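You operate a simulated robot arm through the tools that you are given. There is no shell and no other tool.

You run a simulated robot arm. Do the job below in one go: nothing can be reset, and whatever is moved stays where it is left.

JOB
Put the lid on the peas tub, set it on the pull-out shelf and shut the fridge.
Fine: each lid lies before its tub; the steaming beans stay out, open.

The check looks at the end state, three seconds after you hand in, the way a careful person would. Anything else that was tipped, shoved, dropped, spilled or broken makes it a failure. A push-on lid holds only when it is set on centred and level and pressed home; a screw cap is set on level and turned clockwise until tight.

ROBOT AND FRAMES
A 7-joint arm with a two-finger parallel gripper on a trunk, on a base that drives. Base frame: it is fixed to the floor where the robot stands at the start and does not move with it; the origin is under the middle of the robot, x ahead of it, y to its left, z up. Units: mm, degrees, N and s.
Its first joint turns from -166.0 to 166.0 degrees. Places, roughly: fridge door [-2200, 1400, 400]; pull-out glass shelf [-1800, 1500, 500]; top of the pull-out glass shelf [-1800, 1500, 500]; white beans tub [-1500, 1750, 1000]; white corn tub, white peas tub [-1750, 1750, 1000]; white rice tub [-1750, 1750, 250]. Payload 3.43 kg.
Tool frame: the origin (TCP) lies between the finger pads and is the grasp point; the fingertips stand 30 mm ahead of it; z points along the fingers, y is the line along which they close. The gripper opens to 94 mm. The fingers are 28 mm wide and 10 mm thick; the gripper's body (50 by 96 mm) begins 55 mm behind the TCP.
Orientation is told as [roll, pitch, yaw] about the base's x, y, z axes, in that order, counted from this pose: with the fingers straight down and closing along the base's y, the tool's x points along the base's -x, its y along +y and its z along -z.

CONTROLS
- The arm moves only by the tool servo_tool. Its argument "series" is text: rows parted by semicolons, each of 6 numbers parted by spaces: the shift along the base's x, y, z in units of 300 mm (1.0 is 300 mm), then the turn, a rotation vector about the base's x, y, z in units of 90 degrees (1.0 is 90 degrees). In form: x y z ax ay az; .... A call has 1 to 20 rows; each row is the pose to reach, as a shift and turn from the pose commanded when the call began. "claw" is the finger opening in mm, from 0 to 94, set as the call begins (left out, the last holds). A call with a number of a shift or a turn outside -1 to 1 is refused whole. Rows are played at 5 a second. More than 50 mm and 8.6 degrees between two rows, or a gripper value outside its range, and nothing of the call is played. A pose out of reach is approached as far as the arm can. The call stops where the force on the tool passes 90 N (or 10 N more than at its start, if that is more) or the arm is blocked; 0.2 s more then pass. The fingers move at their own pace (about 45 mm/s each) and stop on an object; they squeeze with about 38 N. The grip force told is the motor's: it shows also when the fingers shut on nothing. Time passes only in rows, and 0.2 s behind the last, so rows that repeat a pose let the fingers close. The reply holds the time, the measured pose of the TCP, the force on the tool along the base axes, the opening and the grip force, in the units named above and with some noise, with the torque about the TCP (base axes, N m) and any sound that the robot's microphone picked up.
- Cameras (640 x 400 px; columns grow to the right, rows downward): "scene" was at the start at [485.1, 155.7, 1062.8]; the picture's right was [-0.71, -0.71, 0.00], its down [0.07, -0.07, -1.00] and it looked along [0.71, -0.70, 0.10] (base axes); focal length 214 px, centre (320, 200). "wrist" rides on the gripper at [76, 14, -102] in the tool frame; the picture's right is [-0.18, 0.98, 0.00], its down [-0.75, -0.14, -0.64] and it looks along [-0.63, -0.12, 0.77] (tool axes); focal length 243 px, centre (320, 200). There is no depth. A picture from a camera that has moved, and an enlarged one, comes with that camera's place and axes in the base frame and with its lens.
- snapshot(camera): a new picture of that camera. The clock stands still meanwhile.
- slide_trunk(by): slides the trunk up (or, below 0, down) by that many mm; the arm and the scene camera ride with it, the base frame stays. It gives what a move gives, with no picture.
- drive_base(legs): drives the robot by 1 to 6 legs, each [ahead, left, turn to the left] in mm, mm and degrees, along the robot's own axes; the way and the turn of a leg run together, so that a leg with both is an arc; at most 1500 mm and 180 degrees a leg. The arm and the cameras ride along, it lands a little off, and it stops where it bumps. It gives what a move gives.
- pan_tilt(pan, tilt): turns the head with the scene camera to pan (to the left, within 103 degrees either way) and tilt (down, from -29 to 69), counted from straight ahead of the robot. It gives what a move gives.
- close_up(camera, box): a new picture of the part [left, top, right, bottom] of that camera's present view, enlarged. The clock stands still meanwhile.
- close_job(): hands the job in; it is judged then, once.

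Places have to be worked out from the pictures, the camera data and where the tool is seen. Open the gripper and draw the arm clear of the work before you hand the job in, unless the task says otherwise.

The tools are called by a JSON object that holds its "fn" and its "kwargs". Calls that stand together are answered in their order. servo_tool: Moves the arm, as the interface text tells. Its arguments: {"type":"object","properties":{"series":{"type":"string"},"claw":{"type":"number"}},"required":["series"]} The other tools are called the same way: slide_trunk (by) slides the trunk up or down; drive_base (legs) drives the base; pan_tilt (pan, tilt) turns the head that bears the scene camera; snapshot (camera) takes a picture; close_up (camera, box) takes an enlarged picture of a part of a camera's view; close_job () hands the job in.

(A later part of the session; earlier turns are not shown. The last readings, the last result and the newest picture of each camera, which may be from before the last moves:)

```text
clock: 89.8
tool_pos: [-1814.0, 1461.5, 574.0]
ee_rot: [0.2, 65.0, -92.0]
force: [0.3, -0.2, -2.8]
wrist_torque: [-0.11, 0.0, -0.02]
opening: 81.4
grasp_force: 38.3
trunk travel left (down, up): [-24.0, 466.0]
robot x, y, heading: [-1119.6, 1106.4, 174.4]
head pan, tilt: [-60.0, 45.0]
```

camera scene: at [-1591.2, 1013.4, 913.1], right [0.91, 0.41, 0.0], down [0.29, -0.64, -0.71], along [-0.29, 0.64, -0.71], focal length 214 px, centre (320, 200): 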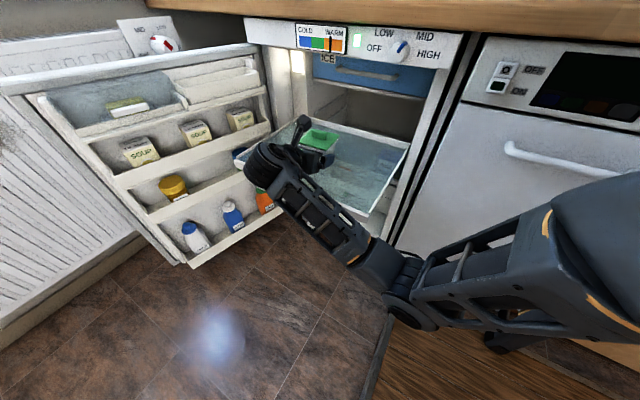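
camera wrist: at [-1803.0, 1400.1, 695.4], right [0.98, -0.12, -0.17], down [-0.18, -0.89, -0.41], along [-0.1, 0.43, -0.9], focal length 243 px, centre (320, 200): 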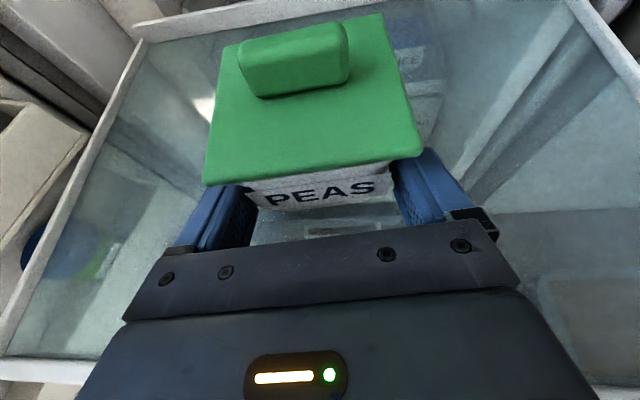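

No contact yet; continuing gently.

{"fn": "servo_tool", "kwargs": {"series": "0 0 -0.006 0 0 0; 0 0 -0.012 0 0 0; 0 0 -0.018 0 0 0; 0 0 -0.024 0 0 0; 0 0 -0.024 0 0 0"}}

{"fn": "close_up", "kwargs": {"camera": "scene", "box": [220, 90, 420, 250]}}

```text
clock: 91.0
tool_pos: [-1814.1, 1462.1, 569.6]
ee_rot: [-0.5, 65.4, -92.7]
force: [-3.5, 0.7, 45.4]
wrist_torque: [0.3, -0.83, -0.33]
opening: 80.6
grasp_force: 38.3
trunk travel left (down, up): [-24.0, 466.0]
robot x, y, heading: [-1120.1, 1110.2, 174.2]
head pan, tilt: [-60.0, 45.0]
```

```text
2.50 times, centred on (320, 170) of scene
camera zoom: at [-1590.5, 1013.0, 913.9], right [0.91, 0.41, 0.0], down [0.29, -0.64, -0.71], along [-0.29, 0.65, -0.71], focal length 536 px, centre (320, 275)
```

zoom: 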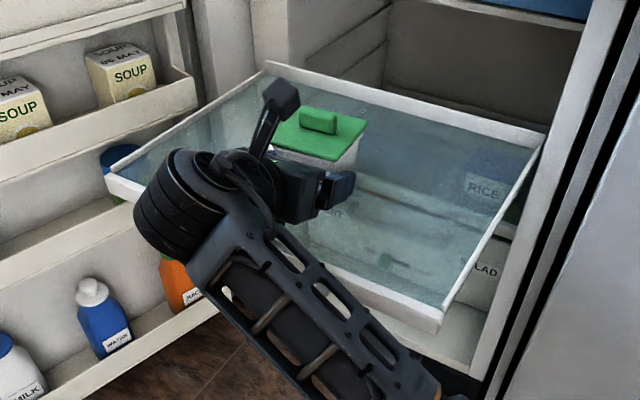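

The tub stands on the glass (45 N, TCP z ≈ 570). I relieve 3 mm of command.

{"fn": "servo_tool", "kwargs": {"series": "0 0 0.005 0 0 0; 0 0 0.01 0 0 0; 0 0 0.01 0 0 0"}}

```text
clock: 91.8
tool_pos: [-1815.1, 1461.1, 571.2]
ee_rot: [-0.1, 65.0, -92.3]
force: [-9.7, 3.5, 30.7]
wrist_torque: [1.12, -0.06, 0.17]
opening: 80.9
grasp_force: 38.2
trunk travel left (down, up): [-24.0, 466.0]
robot x, y, heading: [-1117.2, 1109.8, 174.1]
head pan, tilt: [-60.0, 45.0]
```

{"fn": "servo_tool", "kwargs": {"series": "0 0 0.004 0 0 0; 0 0 0.008 0 0 0; 0 0 0.008 0 0 0"}}

```text
clock: 92.6
tool_pos: [-1813.4, 1460.9, 570.4]
ee_rot: [0.5, 64.8, -92.0]
force: [-4.9, -0.6, 9.7]
wrist_torque: [0.34, 0.69, 0.19]
opening: 80.6
grasp_force: 37.7
trunk travel left (down, up): [-24.0, 466.0]
robot x, y, heading: [-1117.5, 1111.6, 174.3]
head pan, tilt: [-60.0, 45.0]
```

Only about 10 N left on the tool. I ease 1 mm more and open the fingers to release the tub.

{"fn": "servo_tool", "kwargs": {"series": "0 0 0.003 0 0 0; 0 0 0.003 0 0 0; 0 0 0.003 0 0 0; 0 0 0.003 0 0 0", "claw": 94}}

{"fn": "snapshot", "kwargs": {"camera": "wrist"}}

{"fn": "close_up", "kwargs": {"camera": "scene", "box": [220, 90, 420, 250]}}

```text
clock: 93.6
tool_pos: [-1814.4, 1461.0, 571.8]
ee_rot: [0.3, 64.8, -91.9]
force: [-0.1, -0.4, 0.4]
wrist_torque: [-0.01, -0.02, -0.05]
opening: 94.0
grasp_force: 0.1
trunk travel left (down, up): [-24.0, 466.0]
robot x, y, heading: [-1117.4, 1109.1, 174.1]
head pan, tilt: [-60.0, 45.0]
```

```text
taken
camera wrist: at [-1802.9, 1399.9, 684.5], right [0.98, -0.12, -0.17], down [-0.18, -0.89, -0.41], along [-0.1, 0.43, -0.9], focal length 243 px, centre (320, 200)
```

wrist: 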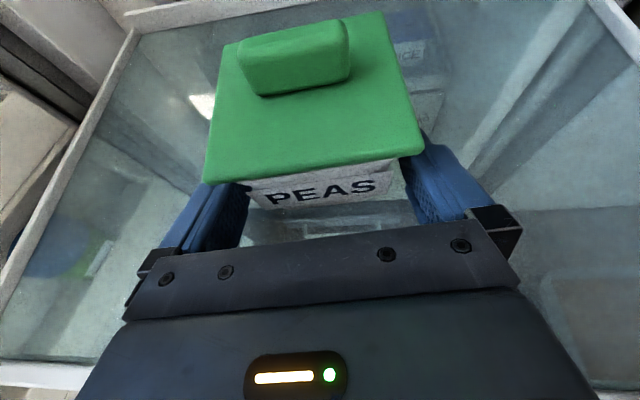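

```text
2.50 times, centred on (320, 170) of scene
camera zoom: at [-1591.1, 1013.3, 913.1], right [0.91, 0.41, 0.0], down [0.29, -0.64, -0.71], along [-0.29, 0.64, -0.71], focal length 536 px, centre (320, 275)
```

zoom: 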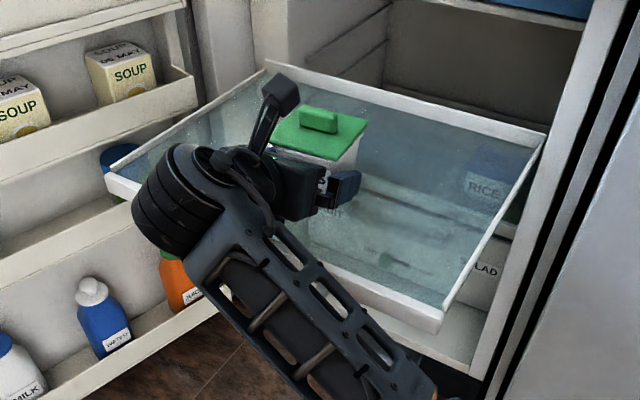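

Released cleanly without any snap sound. I withdraw 65 mm straight back, then raise well above the tray.

{"fn": "servo_tool", "kwargs": {"series": "-0.001 -0.04 0.003 0 0 0; -0.003 -0.09 0.006 0 0 0; -0.006 -0.15 0.01 0 0 0; -0.008 -0.217 0.02 0 0 0; -0.008 -0.217 0.12 0 0 0; -0.008 -0.217 0.26 0 0 0; -0.008 -0.217 0.4 0 0 0; -0.008 -0.217 0.4 0 0 0"}}

{"fn": "snapshot", "kwargs": {"camera": "wrist"}}

{"fn": "snapshot", "kwargs": {"camera": "scene"}}

```text
clock: 95.4
tool_pos: [-1817.1, 1396.1, 691.6]
ee_rot: [0.2, 64.9, -92.1]
force: [0.0, 0.2, 0.7]
wrist_torque: [-0.02, -0.01, -0.01]
opening: 93.9
grasp_force: 0.1
trunk travel left (down, up): [-24.0, 466.0]
robot x, y, heading: [-1117.5, 1105.6, 174.3]
head pan, tilt: [-60.0, 45.0]
```

```text
taken
camera wrist: at [-1805.6, 1335.1, 805.0], right [0.98, -0.12, -0.17], down [-0.18, -0.89, -0.41], along [-0.1, 0.43, -0.9], focal length 243 px, centre (320, 200)
```

wrist: 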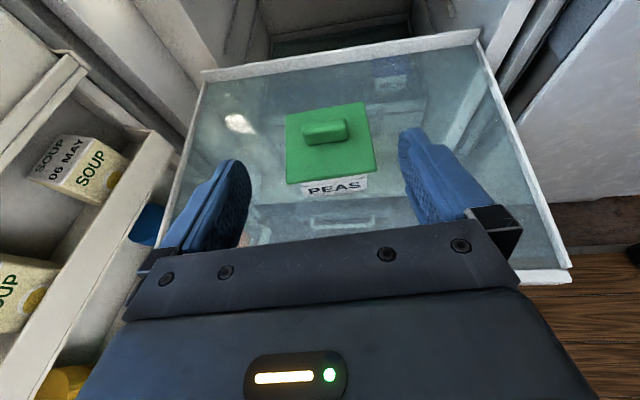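

```text
taken
camera scene: at [-1591.1, 1013.3, 913.1], right [0.91, 0.41, 0.0], down [0.29, -0.64, -0.71], along [-0.29, 0.64, -0.71], focal length 214 px, centre (320, 200)
```

scene: 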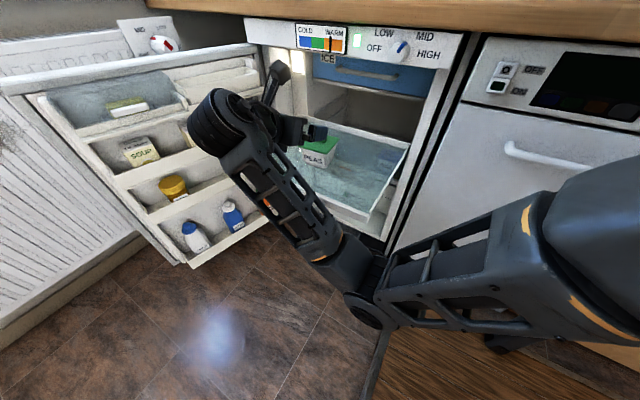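

The tub stands steadily on the tray. Next the shelf has to go in: I back off to see the tray's front and handle.

{"fn": "servo_tool", "kwargs": {"series": "-0.01 -0.15 0 0 0 0; -0.02 -0.3 0 0 0 0; -0.03 -0.45 0 0 0 0; -0.04 -0.55 0 0 0 0; -0.04 -0.55 0 0 0 0", "claw": 0}}

{"fn": "snapshot", "kwargs": {"camera": "wrist"}}

{"fn": "close_up", "kwargs": {"camera": "scene", "box": [200, 80, 440, 240]}}

```text
clock: 96.6
tool_pos: [-1828.6, 1228.5, 692.1]
ee_rot: [0.2, 65.0, -92.1]
force: [0.8, 0.2, -0.4]
wrist_torque: [-0.03, -0.02, 0.01]
opening: 0.0
grasp_force: 10.3
trunk travel left (down, up): [-24.0, 466.0]
robot x, y, heading: [-1117.2, 1110.0, 174.1]
head pan, tilt: [-60.0, 45.0]
```

```text
taken
camera wrist: at [-1817.5, 1167.8, 804.8], right [0.98, -0.12, -0.17], down [-0.18, -0.89, -0.41], along [-0.1, 0.43, -0.9], focal length 243 px, centre (320, 200)
```

wrist: 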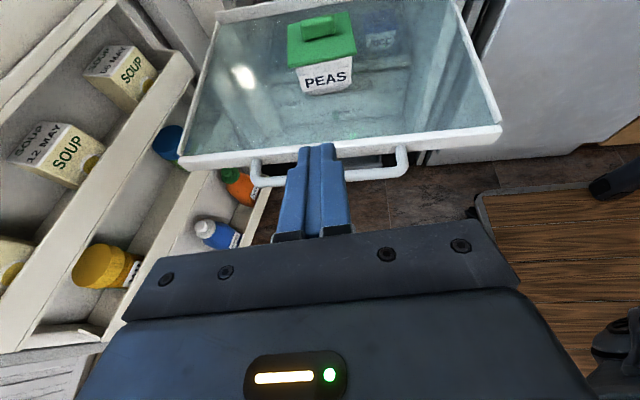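

```text
2.50 times, centred on (320, 160) of scene
camera zoom: at [-1591.0, 1013.2, 913.1], right [0.91, 0.41, 0.0], down [0.29, -0.64, -0.71], along [-0.29, 0.64, -0.71], focal length 536 px, centre (320, 300)
```

zoom: 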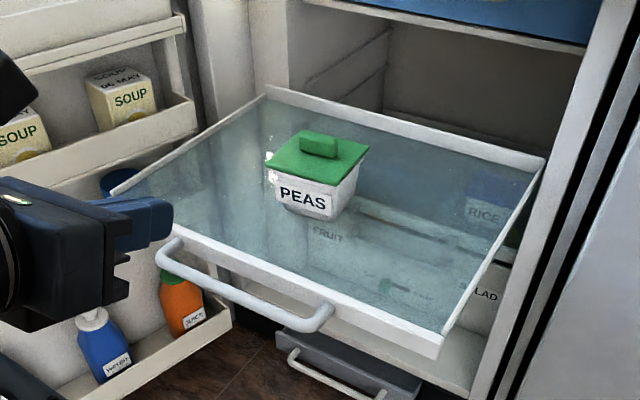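

The handle bar runs from about (-1934,1350) to (-1740,1328) at z ≈ 532. I bring the closed fingertips, nearly horizontal and square to it, to about 38 mm in front of its middle.

{"fn": "servo_tool", "kwargs": {"series": "-0.01 0.02 -0.1 0.033 -0.0013 -0.01; -0.02 0.04 -0.2 0.067 -0.0026 -0.02; -0.03 0.07 -0.3 0.1 -0.0038 -0.03; -0.037 0.09 -0.4 0.133 -0.005 -0.04; -0.043 0.12 -0.517 0.1667 -0.0064 -0.049; -0.043 0.12 -0.517 0.1667 -0.0064 -0.049"}}

{"fn": "snapshot", "kwargs": {"camera": "wrist"}}

{"fn": "snapshot", "kwargs": {"camera": "scene"}}

```text
clock: 98.0
tool_pos: [-1841.0, 1264.6, 538.1]
ee_rot: [-3.1, 79.9, -99.7]
force: [-0.5, -0.5, -0.1]
wrist_torque: [0.01, 0.0, -0.02]
opening: 0.0
grasp_force: 32.8
trunk travel left (down, up): [-24.0, 466.0]
robot x, y, heading: [-1119.1, 1108.5, 174.2]
head pan, tilt: [-60.0, 45.0]
```

```text
taken
camera wrist: at [-1837.0, 1177.0, 630.2], right [0.97, -0.14, -0.19], down [-0.23, -0.74, -0.63], along [-0.05, 0.66, -0.75], focal length 243 px, centre (320, 200)
```

wrist: 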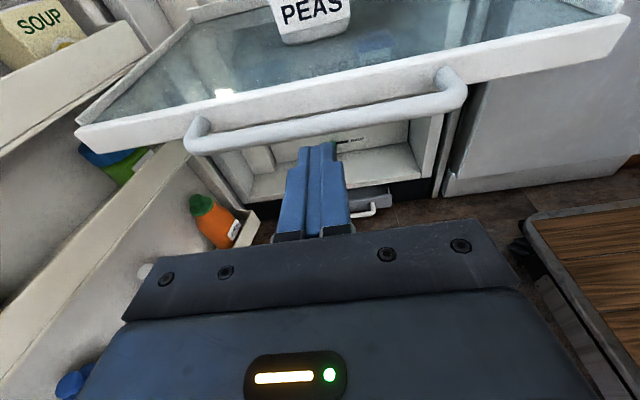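

```text
taken
camera scene: at [-1591.1, 1013.3, 913.1], right [0.91, 0.41, 0.0], down [0.29, -0.64, -0.71], along [-0.29, 0.64, -0.71], focal length 214 px, centre (320, 200)
```

scene: 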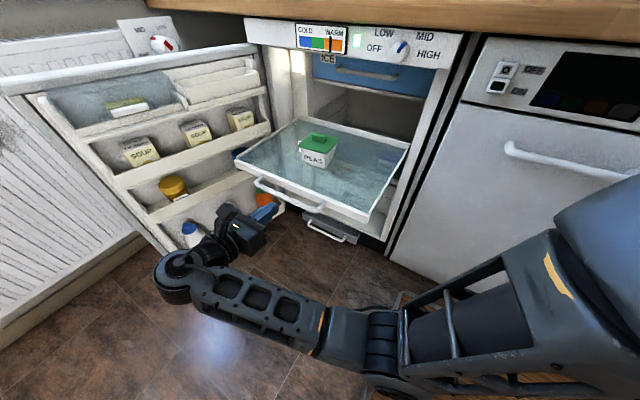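

Bar height checks at ≈ 528. I lower 4 mm and push gently along the shelf's direction, 10 mm per row.

{"fn": "servo_tool", "kwargs": {"series": "0.0038 0.033 -0.013 0 0 0; 0.0075 0.066 -0.013 0 0 0; 0.0103 0.09 -0.013 0 0 0; 0.0132 0.116 -0.013 0 0 0; 0.016 0.14 -0.013 0 0 0; 0.0188 0.165 -0.013 0 0 0; 0.022 0.19 -0.013 0 0 0; 0.025 0.22 -0.013 0 0 0; 0.0283 0.25 -0.013 0 0 0; 0.032 0.28 -0.013 0 0 0; 0.0353 0.31 -0.013 0 0 0; 0.0353 0.31 -0.013 0 0 0"}}

{"fn": "snapshot", "kwargs": {"camera": "wrist"}}

{"fn": "snapshot", "kwargs": {"camera": "scene"}}

```text
clock: 100.6
tool_pos: [-1831.0, 1359.5, 533.8]
ee_rot: [-3.1, 80.0, -99.6]
force: [0.2, -1.9, -0.5]
wrist_torque: [-0.03, 0.0, -0.03]
opening: 0.0
grasp_force: 32.8
trunk travel left (down, up): [-24.0, 466.0]
robot x, y, heading: [-1118.5, 1105.9, 174.2]
head pan, tilt: [-60.0, 45.0]
```

```text
taken
camera wrist: at [-1826.5, 1270.7, 626.3], right [0.97, -0.14, -0.19], down [-0.23, -0.74, -0.63], along [-0.05, 0.66, -0.75], focal length 243 px, centre (320, 200)
```

wrist: 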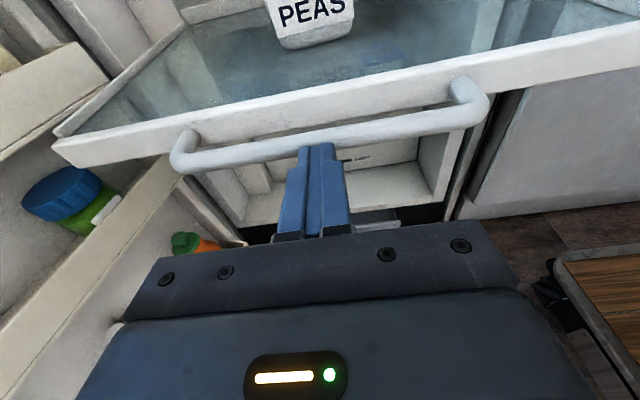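

```text
taken
camera scene: at [-1591.1, 1013.3, 913.1], right [0.91, 0.41, 0.0], down [0.29, -0.64, -0.71], along [-0.29, 0.64, -0.71], focal length 214 px, centre (320, 200)
```

scene: 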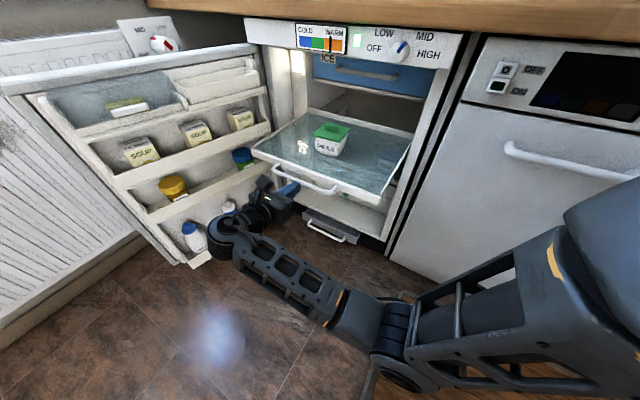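

The shelf slides in with about 2 N and the tub stands still on it. I keep pushing.

{"fn": "servo_tool", "kwargs": {"series": "0.0045 0.04 0 0 0 0; 0.009 0.08 0 0 0 0; 0.0136 0.12 0 0 0 0; 0.018 0.16 0 0 0 0; 0.0227 0.2 0 0 0 0; 0.027 0.24 0 0 0 0; 0.032 0.28 0 0 0 0; 0.0363 0.32 0 0 0 0; 0.041 0.36 0 0 0 0; 0.0454 0.4 0 0 0 0; 0.0454 0.4 0 0 0 0"}}

{"fn": "snapshot", "kwargs": {"camera": "wrist"}}

{"fn": "snapshot", "kwargs": {"camera": "scene"}}

```text
clock: 103.0
tool_pos: [-1816.4, 1480.0, 532.4]
ee_rot: [-3.1, 80.0, -99.7]
force: [-0.9, -0.7, 1.8]
wrist_torque: [0.04, -0.04, 0.01]
opening: 0.0
grasp_force: 32.8
trunk travel left (down, up): [-24.0, 466.0]
robot x, y, heading: [-1113.6, 1109.4, 174.3]
head pan, tilt: [-60.0, 45.0]
```

```text
taken
camera wrist: at [-1813.1, 1390.2, 625.5], right [0.97, -0.14, -0.19], down [-0.23, -0.74, -0.63], along [-0.05, 0.66, -0.75], focal length 243 px, centre (320, 200)
```

wrist: 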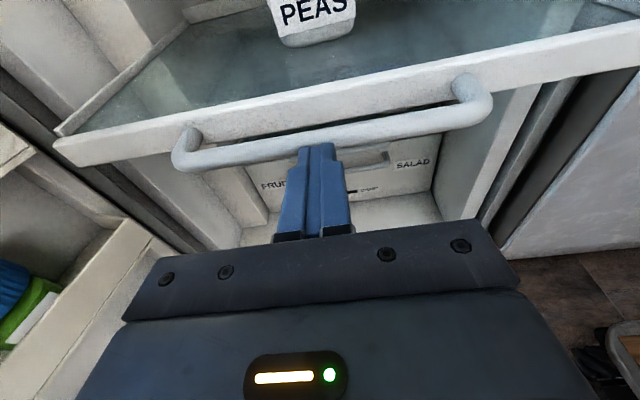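

```text
taken
camera scene: at [-1591.1, 1013.3, 913.2], right [0.91, 0.41, 0.0], down [0.29, -0.64, -0.71], along [-0.29, 0.64, -0.71], focal length 214 px, centre (320, 200)
```

scene: 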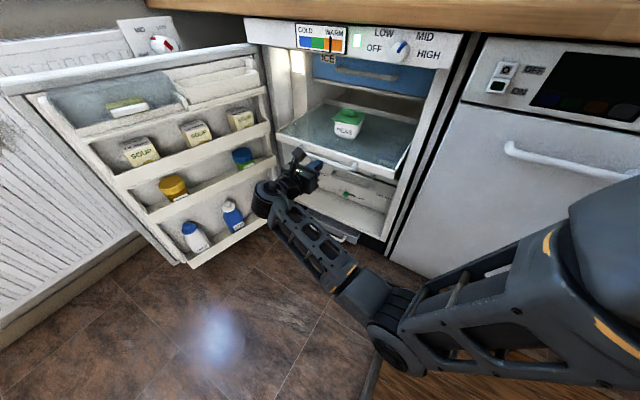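

Going well; I keep pushing until it meets its stop.

{"fn": "servo_tool", "kwargs": {"series": "0.0045 0.04 0 0 0 0; 0.009 0.08 0 0 0 0; 0.0136 0.12 0 0 0 0; 0.018 0.16 0 0 0 0; 0.0227 0.2 0 0 0 0; 0.027 0.24 0 0 0 0; 0.0306 0.27 0 0 0 0; 0.034 0.3 0 0 0 0; 0.034 0.3 0 0 0 0"}}

{"fn": "snapshot", "kwargs": {"camera": "wrist"}}

{"fn": "snapshot", "kwargs": {"camera": "scene"}}

```text
clock: 105.0
tool_pos: [-1807.9, 1569.6, 533.8]
ee_rot: [-3.2, 80.0, -99.7]
force: [-2.1, -2.2, 0.7]
wrist_torque: [0.02, -0.01, 0.04]
opening: 0.0
grasp_force: 33.1
trunk travel left (down, up): [-24.0, 466.0]
robot x, y, heading: [-1117.4, 1106.7, 173.9]
head pan, tilt: [-60.0, 45.0]
```

```text
taken
camera wrist: at [-1803.1, 1481.0, 626.6], right [0.97, -0.14, -0.19], down [-0.23, -0.74, -0.63], along [-0.05, 0.66, -0.75], focal length 243 px, centre (320, 200)
```

wrist: 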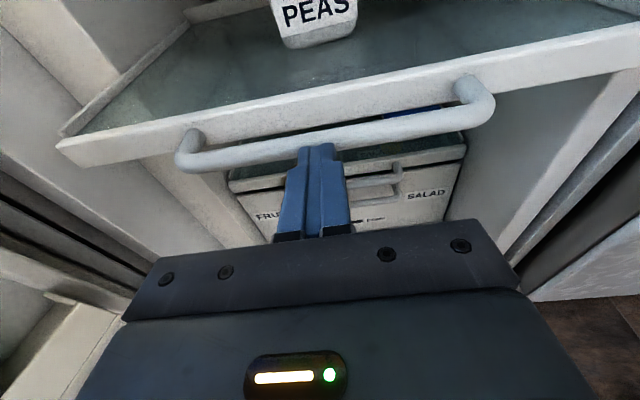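

```text
taken
camera scene: at [-1591.1, 1013.3, 913.2], right [0.91, 0.41, 0.0], down [0.29, -0.64, -0.71], along [-0.29, 0.64, -0.71], focal length 214 px, centre (320, 200)
```

scene: 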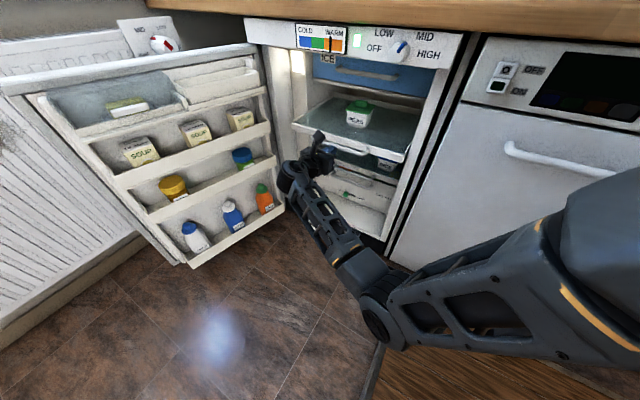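

Still free (≈2 N). I push on in smaller steps, watching for the end stop.

{"fn": "servo_tool", "kwargs": {"series": "0.0034 0.03 0 0 0 0; 0.0068 0.06 0 0 0 0; 0.0102 0.09 0 0 0 0; 0.0136 0.12 0 0 0 0; 0.017 0.15 0 0 0 0; 0.0204 0.18 0 0 0 0; 0.0204 0.18 0 0 0 0"}}

{"fn": "snapshot", "kwargs": {"camera": "wrist"}}

{"fn": "close_up", "kwargs": {"camera": "scene", "box": [220, 20, 460, 260]}}

```text
clock: 106.6
tool_pos: [-1801.1, 1623.2, 533.5]
ee_rot: [-3.0, 80.0, -99.5]
force: [0.4, 0.2, 1.1]
wrist_torque: [0.04, 0.0, 0.0]
opening: 0.0
grasp_force: 32.2
trunk travel left (down, up): [-24.0, 466.0]
robot x, y, heading: [-1115.7, 1111.8, 174.2]
head pan, tilt: [-60.0, 45.0]
```

```text
taken
camera wrist: at [-1796.4, 1535.2, 626.0], right [0.97, -0.14, -0.19], down [-0.23, -0.74, -0.63], along [-0.05, 0.66, -0.75], focal length 243 px, centre (320, 200)
```

wrist: 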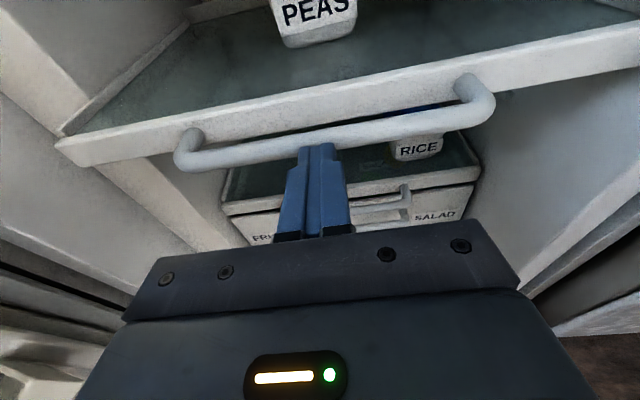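

```text
1.67 times, centred on (340, 140) of scene
camera zoom: at [-1591.1, 1013.3, 913.1], right [0.91, 0.41, 0.0], down [0.29, -0.64, -0.71], along [-0.29, 0.64, -0.71], focal length 358 px, centre (287, 300)
```

zoom: 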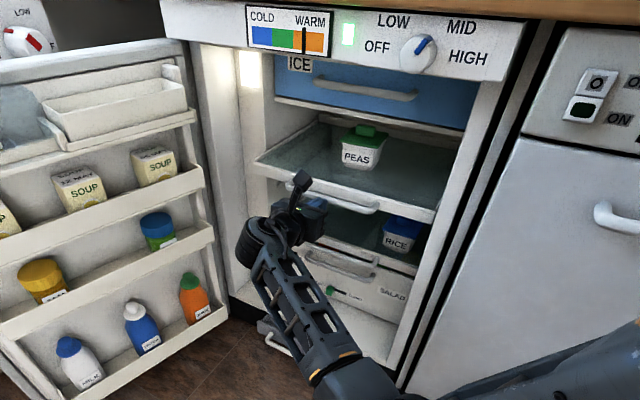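

No stop yet; the tub rides along fine. I push further in 4 mm steps.

{"fn": "servo_tool", "kwargs": {"series": "0.0015 0.0133 0 0 0 0; 0.003 0.0267 0 0 0 0; 0.0045 0.04 0 0 0 0; 0.006 0.0533 0 0 0 0; 0.0075 0.0667 0 0 0 0; 0.009 0.08 0 0 0 0; 0.009 0.08 0 0 0 0"}}

```text
clock: 108.2
tool_pos: [-1798.2, 1647.0, 533.3]
ee_rot: [-3.0, 80.0, -99.5]
force: [-0.2, -2.2, 0.3]
wrist_torque: [0.0, 0.03, 0.03]
opening: 0.2
grasp_force: 32.9
trunk travel left (down, up): [-24.0, 466.0]
robot x, y, heading: [-1117.0, 1107.4, 174.2]
head pan, tilt: [-60.0, 45.0]
```

Still sliding at about 2 N; another 24 mm in small steps.

{"fn": "servo_tool", "kwargs": {"series": "0.0015 0.0133 0 0 0 0; 0.003 0.0267 0 0 0 0; 0.0045 0.04 0 0 0 0; 0.006 0.0533 0 0 0 0; 0.0075 0.0667 0 0 0 0; 0.009 0.08 0 0 0 0; 0.009 0.08 0 0 0 0"}}

{"fn": "close_up", "kwargs": {"camera": "scene", "box": [220, 20, 460, 260]}}

{"fn": "snapshot", "kwargs": {"camera": "wrist"}}

```text
clock: 109.8
tool_pos: [-1794.8, 1672.3, 534.3]
ee_rot: [-3.1, 80.0, -99.7]
force: [-1.2, -0.7, 1.6]
wrist_torque: [0.01, 0.01, 0.0]
opening: 0.0
grasp_force: 32.8
trunk travel left (down, up): [-24.0, 466.0]
robot x, y, heading: [-1117.6, 1112.2, 174.2]
head pan, tilt: [-60.0, 45.0]
```

```text
1.67 times, centred on (340, 140) of scene
camera zoom: at [-1591.1, 1013.3, 913.1], right [0.91, 0.41, 0.0], down [0.29, -0.64, -0.71], along [-0.29, 0.64, -0.71], focal length 358 px, centre (287, 300)
```

zoom: 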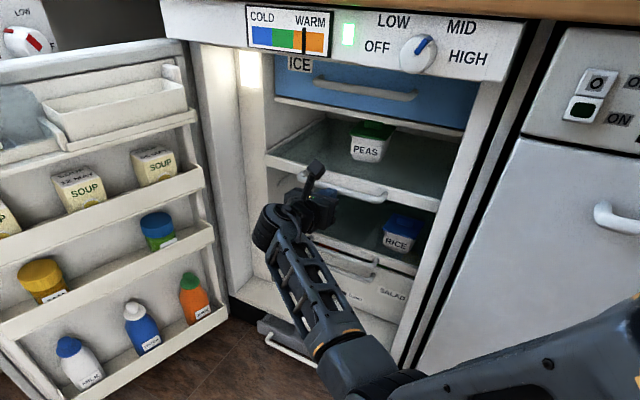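

```text
taken
camera wrist: at [-1791.2, 1583.3, 625.6], right [0.97, -0.14, -0.19], down [-0.23, -0.74, -0.63], along [-0.05, 0.66, -0.75], focal length 243 px, centre (320, 200)
```

wrist: 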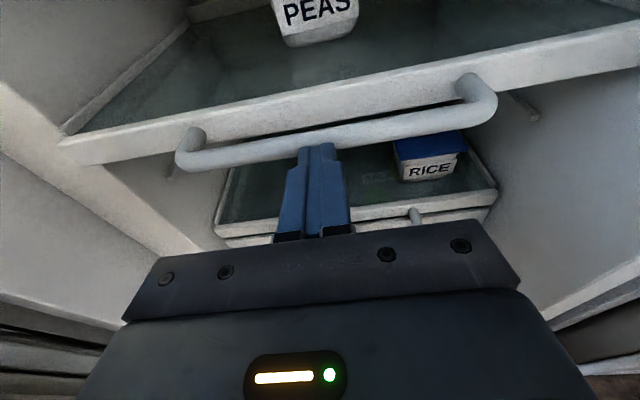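

The lower shelf and drawers lie deeper, so the tray still has some way to go. I continue.

{"fn": "servo_tool", "kwargs": {"series": "0.0019 0.0167 0 0 0 0; 0.0038 0.0333 0 0 0 0; 0.0057 0.05 0 0 0 0; 0.0075 0.0667 0 0 0 0; 0.0095 0.0833 0 0 0 0; 0.0113 0.1 0 0 0 0; 0.0113 0.1 0 0 0 0"}}

{"fn": "close_up", "kwargs": {"camera": "scene", "box": [220, 20, 460, 260]}}

```text
clock: 111.4
tool_pos: [-1792.1, 1701.8, 533.8]
ee_rot: [-3.0, 80.0, -99.6]
force: [0.3, -0.1, -0.2]
wrist_torque: [-0.01, -0.04, 0.0]
opening: 0.0
grasp_force: 32.6
trunk travel left (down, up): [-24.0, 466.0]
robot x, y, heading: [-1122.2, 1108.5, 173.9]
head pan, tilt: [-60.0, 45.0]
```

```text
1.67 times, centred on (340, 140) of scene
camera zoom: at [-1591.1, 1013.3, 913.1], right [0.91, 0.41, 0.0], down [0.29, -0.64, -0.71], along [-0.29, 0.64, -0.71], focal length 358 px, centre (287, 300)
```

zoom: 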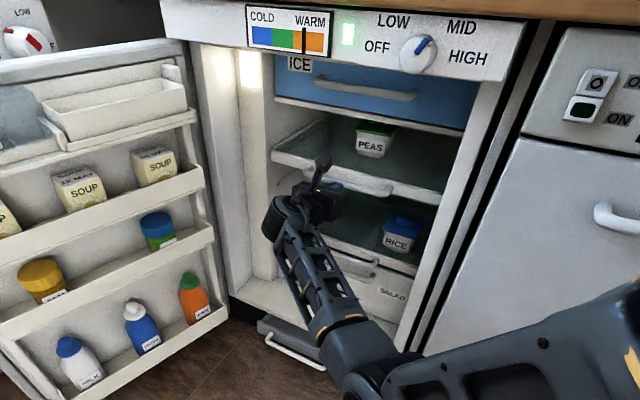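

Still moving freely; another 30 mm.

{"fn": "servo_tool", "kwargs": {"series": "0.0019 0.0167 0 0 0 0; 0.0038 0.0333 0 0 0 0; 0.0057 0.05 0 0 0 0; 0.0075 0.0667 0 0 0 0; 0.0095 0.0833 0 0 0 0; 0.0113 0.1 0 0 0 0; 0.0113 0.1 0 0 0 0"}}

{"fn": "close_up", "kwargs": {"camera": "scene", "box": [220, 20, 460, 260]}}

{"fn": "snapshot", "kwargs": {"camera": "wrist"}}

```text
clock: 113.1
tool_pos: [-1790.1, 1728.0, 534.1]
ee_rot: [-1.8, 80.0, -98.4]
force: [8.2, -20.5, 9.6]
wrist_torque: [0.38, -0.12, -0.47]
opening: 0.0
grasp_force: 33.1
trunk travel left (down, up): [-24.0, 466.0]
robot x, y, heading: [-1118.2, 1105.0, 174.5]
head pan, tilt: [-60.0, 45.0]
stopped in row 7: the force on the tool passed its limit at 94 N (the readings are from after the stop); the commanded pose is now the measured one
```

```text
1.67 times, centred on (340, 140) of scene
camera zoom: at [-1590.4, 1011.3, 913.2], right [0.91, 0.41, 0.0], down [0.29, -0.64, -0.71], along [-0.29, 0.64, -0.71], focal length 358 px, centre (287, 300)
```

zoom: 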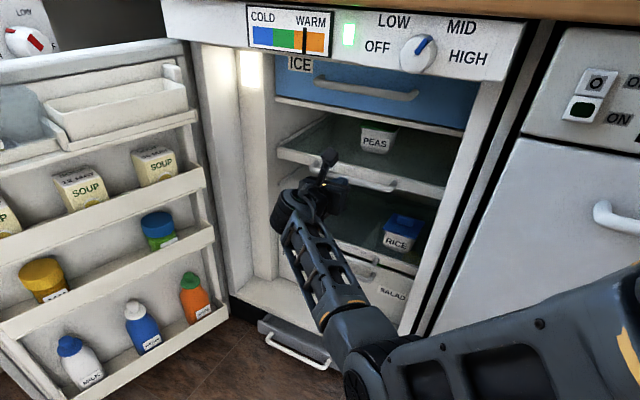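

```text
taken
camera wrist: at [-1785.8, 1638.5, 626.1], right [0.97, -0.14, -0.19], down [-0.23, -0.74, -0.63], along [-0.05, 0.66, -0.75], focal length 243 px, centre (320, 200)
```

wrist: 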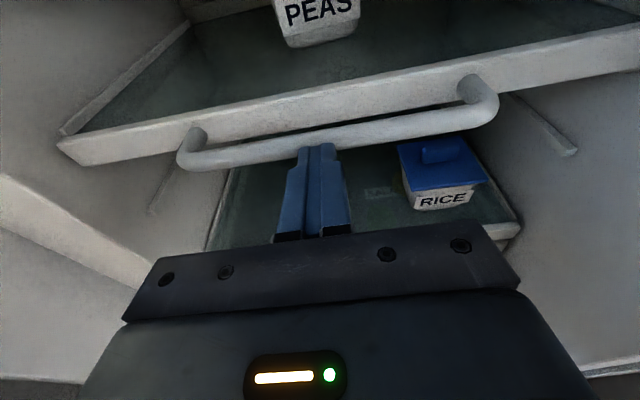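

The shelf has met its stop (force at the fingertips). I withdraw the arm straight back out of the fridge.

{"fn": "servo_tool", "kwargs": {"series": "-0.006 -0.05 0 0 0 0; -0.017 -0.15 0 0 0 0; -0.034 -0.3 0 0 0 0; -0.051 -0.45 0 0 0 0; -0.068 -0.6 0 0 0 0; -0.085 -0.75 0 0 0 0; -0.1 -0.88 0 0 0 0; -0.113 -1.0 0 0 0 0; -0.113 -1.0 0 0 0 0"}}

{"fn": "snapshot", "kwargs": {"camera": "scene"}}

{"fn": "snapshot", "kwargs": {"camera": "wrist"}}

```text
clock: 115.1
tool_pos: [-1821.7, 1427.9, 533.0]
ee_rot: [-2.0, 79.9, -98.4]
force: [1.0, 0.1, -0.4]
wrist_torque: [-0.04, -0.03, 0.02]
opening: 0.0
grasp_force: 33.2
trunk travel left (down, up): [-24.0, 466.0]
robot x, y, heading: [-1120.0, 1110.6, 174.2]
head pan, tilt: [-60.0, 45.0]
```

```text
taken
camera scene: at [-1590.7, 1011.9, 913.1], right [0.91, 0.41, 0.0], down [0.29, -0.64, -0.71], along [-0.29, 0.64, -0.71], focal length 214 px, centre (320, 200)
```

scene: 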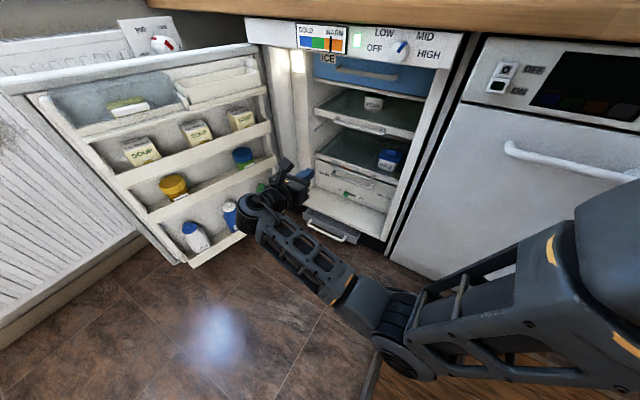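

```text
taken
camera wrist: at [-1818.4, 1339.3, 625.7], right [0.97, -0.14, -0.19], down [-0.23, -0.74, -0.63], along [-0.05, 0.65, -0.75], focal length 243 px, centre (320, 200)
```

wrist: 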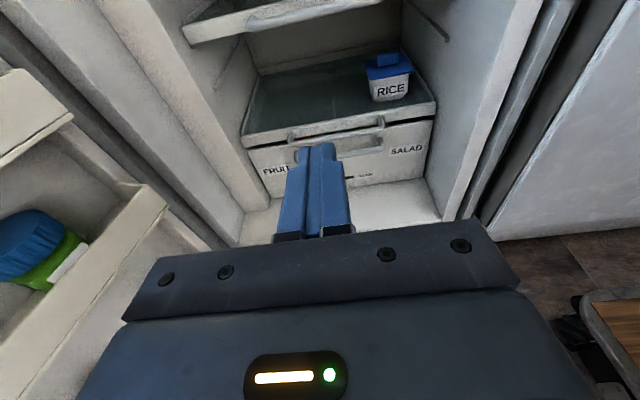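

The shelf is fully in with the tub on it, arm out. I draw the arm back and up before driving to a place from which I can swing the door shut.

{"fn": "servo_tool", "kwargs": {"series": "-0.01 -0.12 0.03 0 0 0; -0.02 -0.26 0.08 0 0 0; -0.03 -0.4 0.14 0 0 0; -0.04 -0.54 0.2 0 0 0; -0.05 -0.67 0.25 0 0 0; -0.05 -0.67 0.25 0 0 0"}}

{"fn": "close_up", "kwargs": {"camera": "scene", "box": [140, 20, 460, 260]}}

{"fn": "snapshot", "kwargs": {"camera": "wrist"}}

```text
clock: 116.5
tool_pos: [-1837.4, 1227.2, 608.0]
ee_rot: [-1.7, 80.0, -98.3]
force: [0.1, -0.1, 0.0]
wrist_torque: [-0.01, -0.01, 0.04]
opening: 0.0
grasp_force: 33.5
trunk travel left (down, up): [-24.0, 466.0]
robot x, y, heading: [-1115.3, 1107.9, 174.1]
head pan, tilt: [-60.0, 45.0]
```

```text
1.67 times, centred on (300, 140) of scene
camera zoom: at [-1590.7, 1011.9, 913.1], right [0.91, 0.41, 0.0], down [0.29, -0.64, -0.71], along [-0.29, 0.64, -0.71], focal length 358 px, centre (353, 300)
```

zoom: 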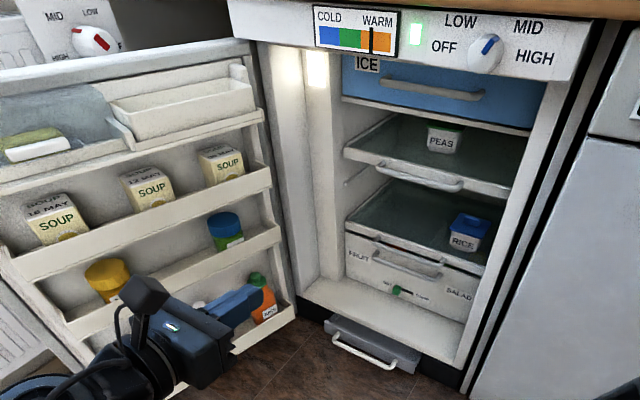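

```text
taken
camera wrist: at [-1833.2, 1138.4, 700.5], right [0.97, -0.14, -0.19], down [-0.23, -0.74, -0.63], along [-0.05, 0.65, -0.75], focal length 243 px, centre (320, 200)
```

wrist: 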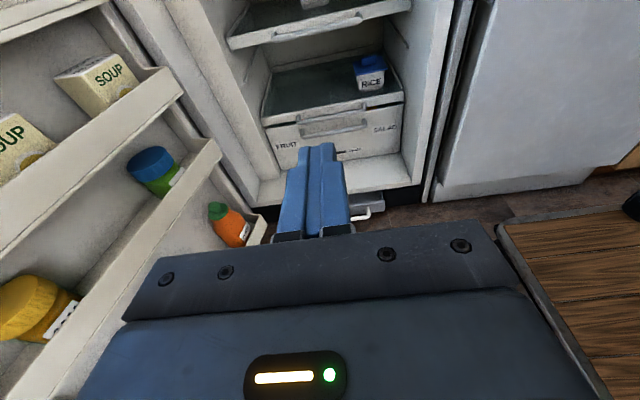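

The tray's front now lines up with the shelf below. Triangulating, the door's free top corner is near (-2327, 1166, 782), its hinge near (-2100, 1620), with ~200 mm of room to the radiator. I drive left then ahead to about (-1600, 690), outside the door's swing.

{"fn": "drive_base", "kwargs": {"legs": [[0, 467, 0], [438, 0, 0]]}}

{"fn": "pan_tilt", "kwargs": {"pan": -45, "tilt": 35}}

{"fn": "snapshot", "kwargs": {"camera": "scene"}}

{"fn": "snapshot", "kwargs": {"camera": "wrist"}}

```text
clock: 121.7
tool_pos: [-2330.2, 794.2, 608.2]
ee_rot: [-1.9, 79.9, -97.9]
force: [0.6, 0.3, -0.9]
wrist_torque: [0.01, -0.01, -0.01]
opening: 0.0
grasp_force: 32.5
trunk travel left (down, up): [-24.0, 466.0]
robot x, y, heading: [-1609.5, 676.7, 174.9]
head pan, tilt: [-60.0, 45.0]
```

```text
clock: 122.4
tool_pos: [-2330.3, 794.7, 608.1]
ee_rot: [-1.8, 79.9, -98.0]
force: [-0.1, 0.6, -0.4]
wrist_torque: [-0.01, 0.0, -0.01]
opening: 0.0
grasp_force: 33.1
trunk travel left (down, up): [-24.0, 466.0]
robot x, y, heading: [-1609.4, 681.0, 174.9]
head pan, tilt: [-45.0, 35.0]
```

```text
taken
camera scene: at [-2104.0, 574.2, 927.9], right [0.77, 0.64, 0.0], down [0.37, -0.44, -0.82], along [-0.52, 0.63, -0.57], focal length 214 px, centre (320, 200)
```

scene: 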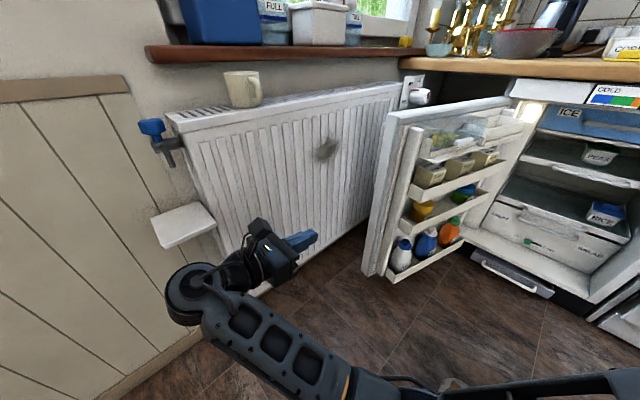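

```text
taken
camera wrist: at [-2325.1, 705.5, 700.4], right [0.97, -0.14, -0.19], down [-0.23, -0.74, -0.63], along [-0.05, 0.65, -0.75], focal length 243 px, centre (320, 200)
```

wrist: 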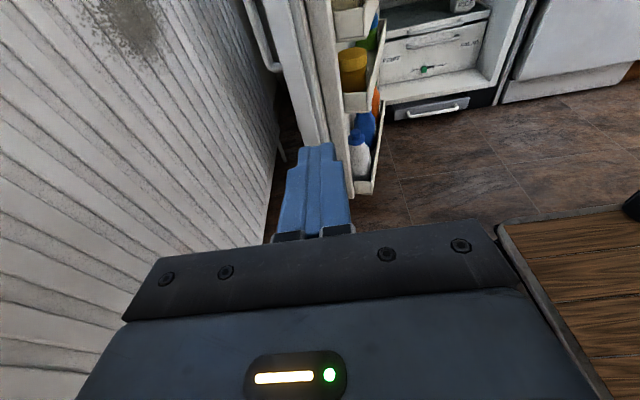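

I enlarge the wrist view of the door's outer side: there is a handle near its free edge I must account for.

{"fn": "close_up", "kwargs": {"camera": "wrist", "box": [200, 0, 400, 200]}}

{"fn": "close_up", "kwargs": {"camera": "scene", "box": [200, 60, 560, 300]}}

```text
2.00 times, centred on (300, 100) of wrist
camera zoom: at [-2325.1, 705.5, 700.4], right [0.97, -0.14, -0.19], down [-0.23, -0.74, -0.63], along [-0.05, 0.65, -0.75], focal length 485 px, centre (360, 400)
```

zoom: 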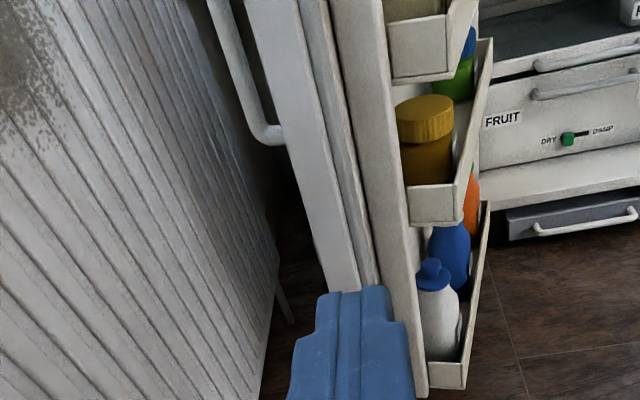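

```text
1.67 times, centred on (380, 180) of scene
camera zoom: at [-2104.0, 574.2, 927.9], right [0.77, 0.64, 0.0], down [0.37, -0.44, -0.82], along [-0.52, 0.63, -0.57], focal length 358 px, centre (220, 233)
```

zoom: 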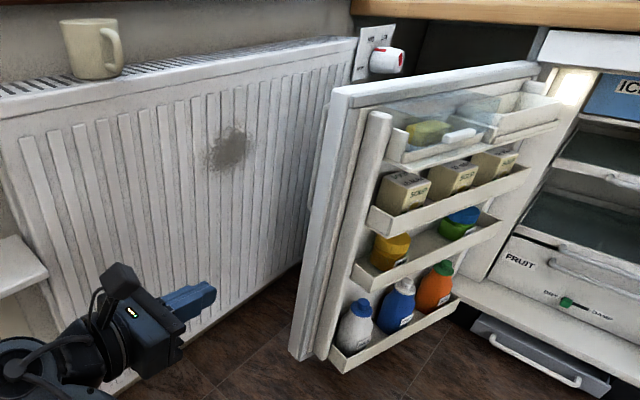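

The handle sits on the outer face above z ≈ 535, so I'll push below it at z ≈ 450. I bring the fingers to the left of the door's free edge, still short of it.

{"fn": "servo_tool", "kwargs": {"series": "-0.06 0.06 -0.1 0 0 0; -0.12 0.12 -0.2 0 0 0; -0.18 0.18 -0.3 0 0 0; -0.24 0.24 -0.42 0 0 0; -0.283 0.3 -0.527 0 0 0; -0.283 0.44 -0.527 0 0 0; -0.283 0.58 -0.527 0 0 0; -0.283 0.72 -0.527 0 0 0; -0.283 0.86 -0.527 0 0 0; -0.283 1.0 -0.527 0 0 0; -0.283 1.0 -0.527 0 0 0"}}

{"fn": "snapshot", "kwargs": {"camera": "wrist"}}

{"fn": "snapshot", "kwargs": {"camera": "scene"}}

```text
clock: 124.8
tool_pos: [-2416.0, 1096.0, 448.9]
ee_rot: [-1.9, 79.9, -98.0]
force: [0.4, -0.2, -0.3]
wrist_torque: [0.03, 0.01, 0.03]
opening: 0.0
grasp_force: 32.9
trunk travel left (down, up): [-24.0, 466.0]
robot x, y, heading: [-1609.2, 680.4, 174.7]
head pan, tilt: [-45.0, 35.0]
```

```text
taken
camera wrist: at [-2410.7, 1007.5, 541.1], right [0.97, -0.14, -0.19], down [-0.22, -0.74, -0.63], along [-0.05, 0.65, -0.75], focal length 243 px, centre (320, 200)
```

wrist: 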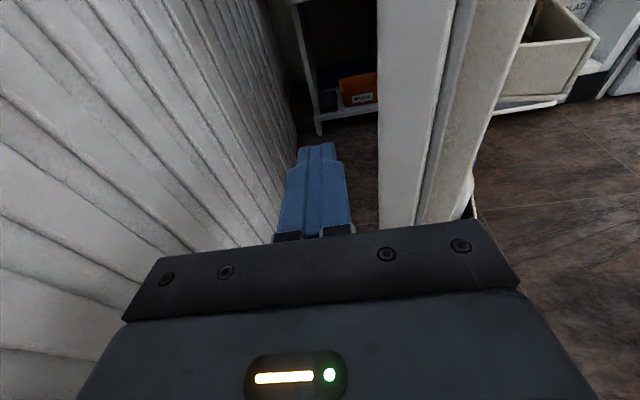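

```text
taken
camera scene: at [-2104.1, 574.3, 927.9], right [0.77, 0.64, 0.0], down [0.37, -0.44, -0.82], along [-0.52, 0.63, -0.57], focal length 214 px, centre (320, 200)
```

scene: 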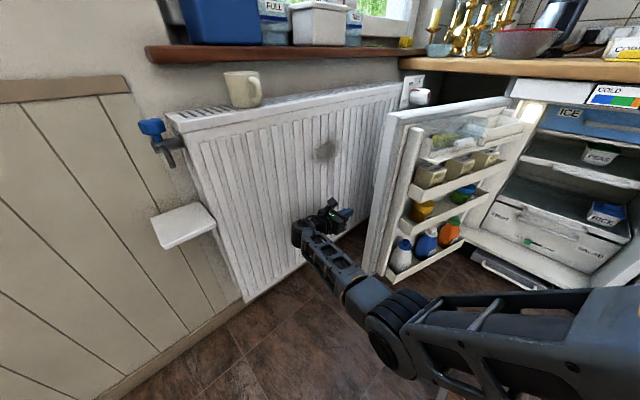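

The outer corner of the door's free edge is near x = -2368; I go 10 mm more to the left and forward so the fingers reach about 50 mm past the edge.

{"fn": "servo_tool", "kwargs": {"series": "-0.033 0.04 0 0 0 0; -0.033 0.12 0 0 0 0; -0.033 0.23 0 0 0 0; -0.033 0.23 0 0 0 0"}}

{"fn": "snapshot", "kwargs": {"camera": "wrist"}}

```text
clock: 125.8
tool_pos: [-2426.1, 1162.9, 449.0]
ee_rot: [-1.7, 79.9, -97.8]
force: [-0.1, 0.1, 0.7]
wrist_torque: [-0.05, -0.02, 0.03]
opening: 0.1
grasp_force: 33.4
trunk travel left (down, up): [-24.0, 466.0]
robot x, y, heading: [-1610.9, 682.3, 174.3]
head pan, tilt: [-45.0, 35.0]
```

```text
taken
camera wrist: at [-2420.7, 1075.3, 542.1], right [0.97, -0.14, -0.19], down [-0.22, -0.74, -0.63], along [-0.05, 0.65, -0.75], focal length 243 px, centre (320, 200)
```

wrist: 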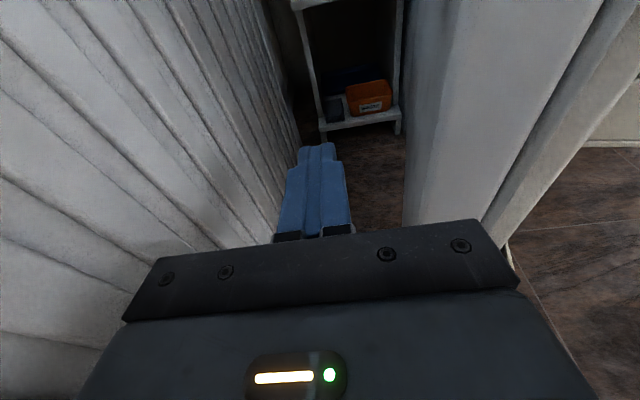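

I'm behind the door. To push with the fingertips well inside the edge, I turn the tool's heading 20° clockwise and go 35 mm deeper.

{"fn": "servo_tool", "kwargs": {"series": "0 0.04 0 0 0 -0.074; 0 0.08 0 0 0 -0.148; 0 0.117 0 0 0 -0.222; 0 0.117 0 0 0 -0.222"}}

{"fn": "snapshot", "kwargs": {"camera": "wrist"}}

{"fn": "snapshot", "kwargs": {"camera": "scene"}}

```text
clock: 126.8
tool_pos: [-2395.2, 1185.6, 464.5]
ee_rot: [-1.7, 79.9, -117.9]
force: [0.6, -0.6, -0.5]
wrist_torque: [0.0, 0.06, -0.01]
opening: 0.0
grasp_force: 33.0
out of reach, approached as far as the arm can: row 2, 3, 4
trunk travel left (down, up): [-24.0, 466.0]
robot x, y, heading: [-1610.2, 680.5, 174.6]
head pan, tilt: [-45.0, 35.0]
```

```text
taken
camera wrist: at [-2420.7, 1101.6, 557.0], right [0.87, -0.46, -0.19], down [-0.47, -0.62, -0.63], along [0.17, 0.63, -0.75], focal length 243 px, centre (320, 200)
```

wrist: 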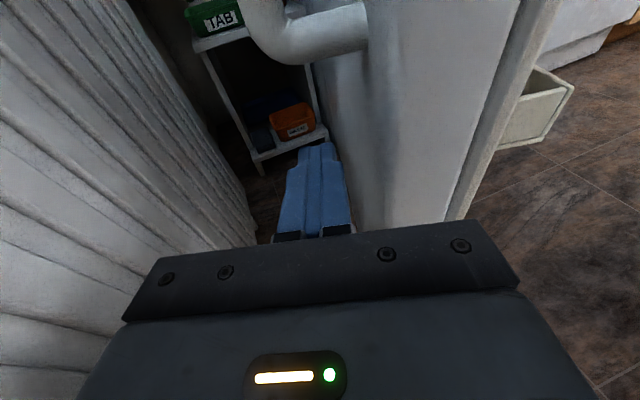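

```text
taken
camera scene: at [-2104.0, 574.2, 927.9], right [0.77, 0.64, 0.0], down [0.37, -0.44, -0.82], along [-0.52, 0.63, -0.57], focal length 214 px, centre (320, 200)
```

scene: 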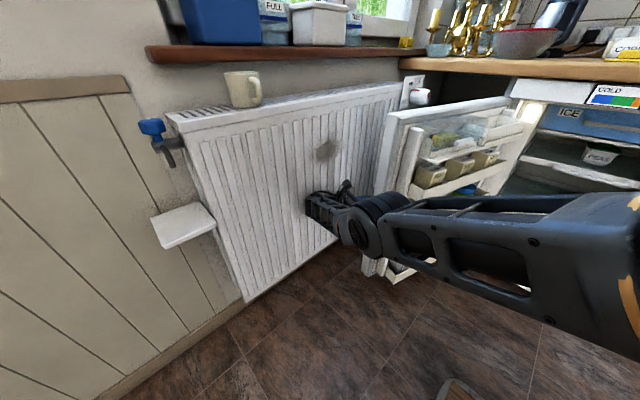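

The arm is at full stretch there, but behind the door. I lower by 40 mm (clear of the handle) and sweep +x to start the door moving.

{"fn": "servo_tool", "kwargs": {"series": "0.05 -0.02 -0.05 0 0 0; 0.1 -0.04 -0.1 0 0 0; 0.15 -0.05 -0.133 0 0 0; 0.2 -0.05 -0.133 0 0 0; 0.25 -0.05 -0.133 0 0 0; 0.3 -0.05 -0.133 0 0 0; 0.35 -0.05 -0.133 0 0 0; 0.35 -0.05 -0.133 0 0 0"}}

{"fn": "snapshot", "kwargs": {"camera": "wrist"}}

{"fn": "snapshot", "kwargs": {"camera": "scene"}}

```text
clock: 128.6
tool_pos: [-2290.4, 1170.0, 425.6]
ee_rot: [-1.8, 79.9, -117.8]
force: [-0.9, -0.4, 0.0]
wrist_torque: [-0.03, -0.03, 0.01]
opening: 0.1
grasp_force: 34.0
trunk travel left (down, up): [-24.0, 466.0]
robot x, y, heading: [-1608.2, 682.7, 174.6]
head pan, tilt: [-45.0, 35.0]
```

```text
taken
camera wrist: at [-2315.9, 1085.9, 517.7], right [0.87, -0.46, -0.19], down [-0.47, -0.62, -0.63], along [0.17, 0.63, -0.75], focal length 243 px, centre (320, 200)
```

wrist: 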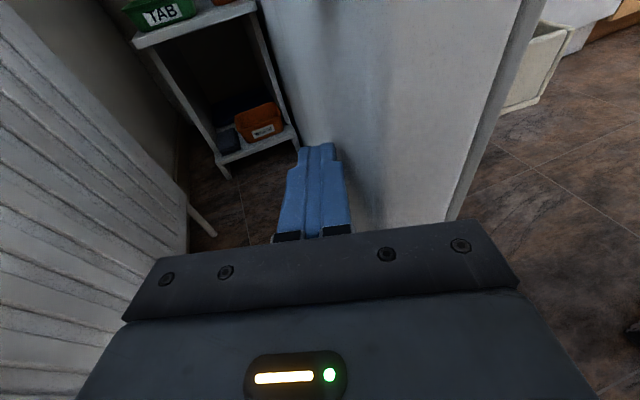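

```text
taken
camera scene: at [-2104.0, 574.2, 928.0], right [0.77, 0.64, 0.0], down [0.37, -0.44, -0.82], along [-0.52, 0.63, -0.57], focal length 214 px, centre (320, 200)
```

scene: 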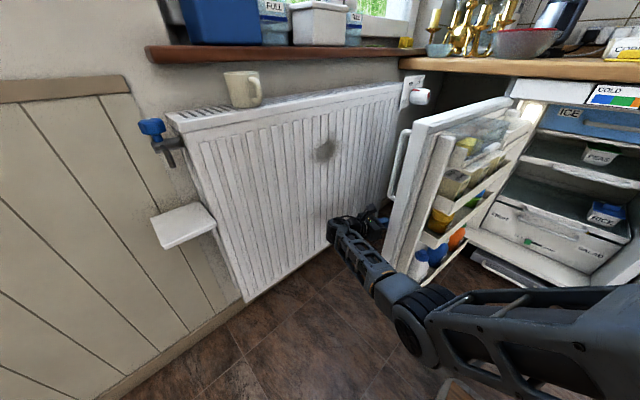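

The door is moving with hardly any force. I keep sweeping the fingertips along an arc around the hinge.

{"fn": "servo_tool", "kwargs": {"series": "0.0617 -0.0243 0 0 0 0; 0.1233 -0.0447 0 0 0 0; 0.186 -0.0623 0 0 0 0; 0.2497 -0.0773 0 0 0 0; 0.3137 -0.0897 0 0 0 0; 0.378 -0.099 0 0 0 0; 0.443 -0.1053 0 0 0 0; 0.508 -0.109 0 0 0 0; 0.573 -0.11 0 0 0 0; 0.638 -0.108 0 0 0 0; 0.703 -0.103 0 0 0 0; 0.768 -0.0957 0 0 0 0; 0.768 -0.0957 0 0 0 0"}}

{"fn": "snapshot", "kwargs": {"camera": "wrist"}}

{"fn": "snapshot", "kwargs": {"camera": "scene"}}

```text
clock: 131.4
tool_pos: [-2059.8, 1142.1, 425.5]
ee_rot: [-1.9, 79.9, -117.9]
force: [1.2, -0.2, 0.9]
wrist_torque: [-0.01, -0.04, 0.04]
opening: 0.0
grasp_force: 32.8
trunk travel left (down, up): [-24.0, 466.0]
robot x, y, heading: [-1610.0, 680.2, 174.6]
head pan, tilt: [-45.0, 35.0]
```

```text
taken
camera wrist: at [-2085.2, 1057.1, 517.2], right [0.87, -0.46, -0.19], down [-0.47, -0.62, -0.63], along [0.17, 0.63, -0.75], focal length 243 px, centre (320, 200)
```

wrist: 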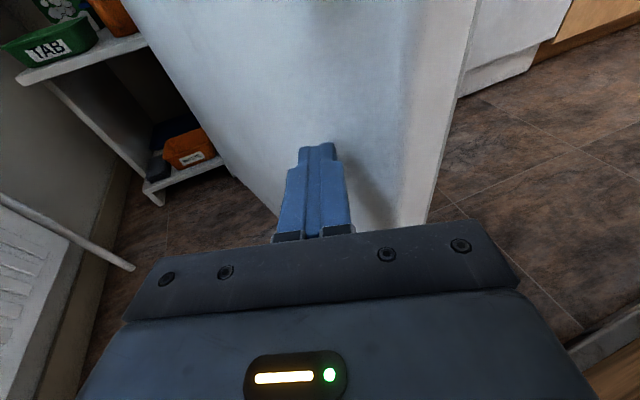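

```text
taken
camera scene: at [-2104.0, 574.2, 928.0], right [0.77, 0.64, 0.0], down [0.37, -0.44, -0.82], along [-0.52, 0.63, -0.57], focal length 214 px, centre (320, 200)
```

scene: 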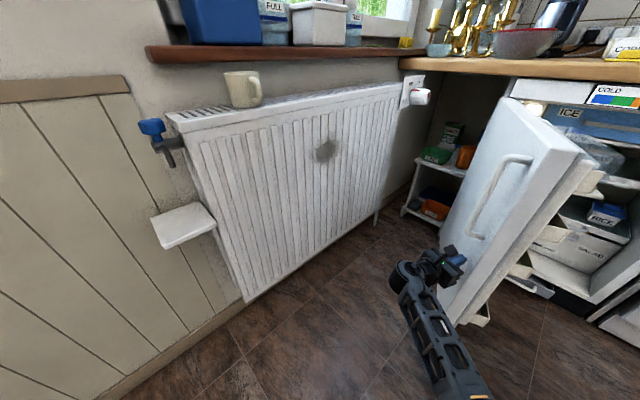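

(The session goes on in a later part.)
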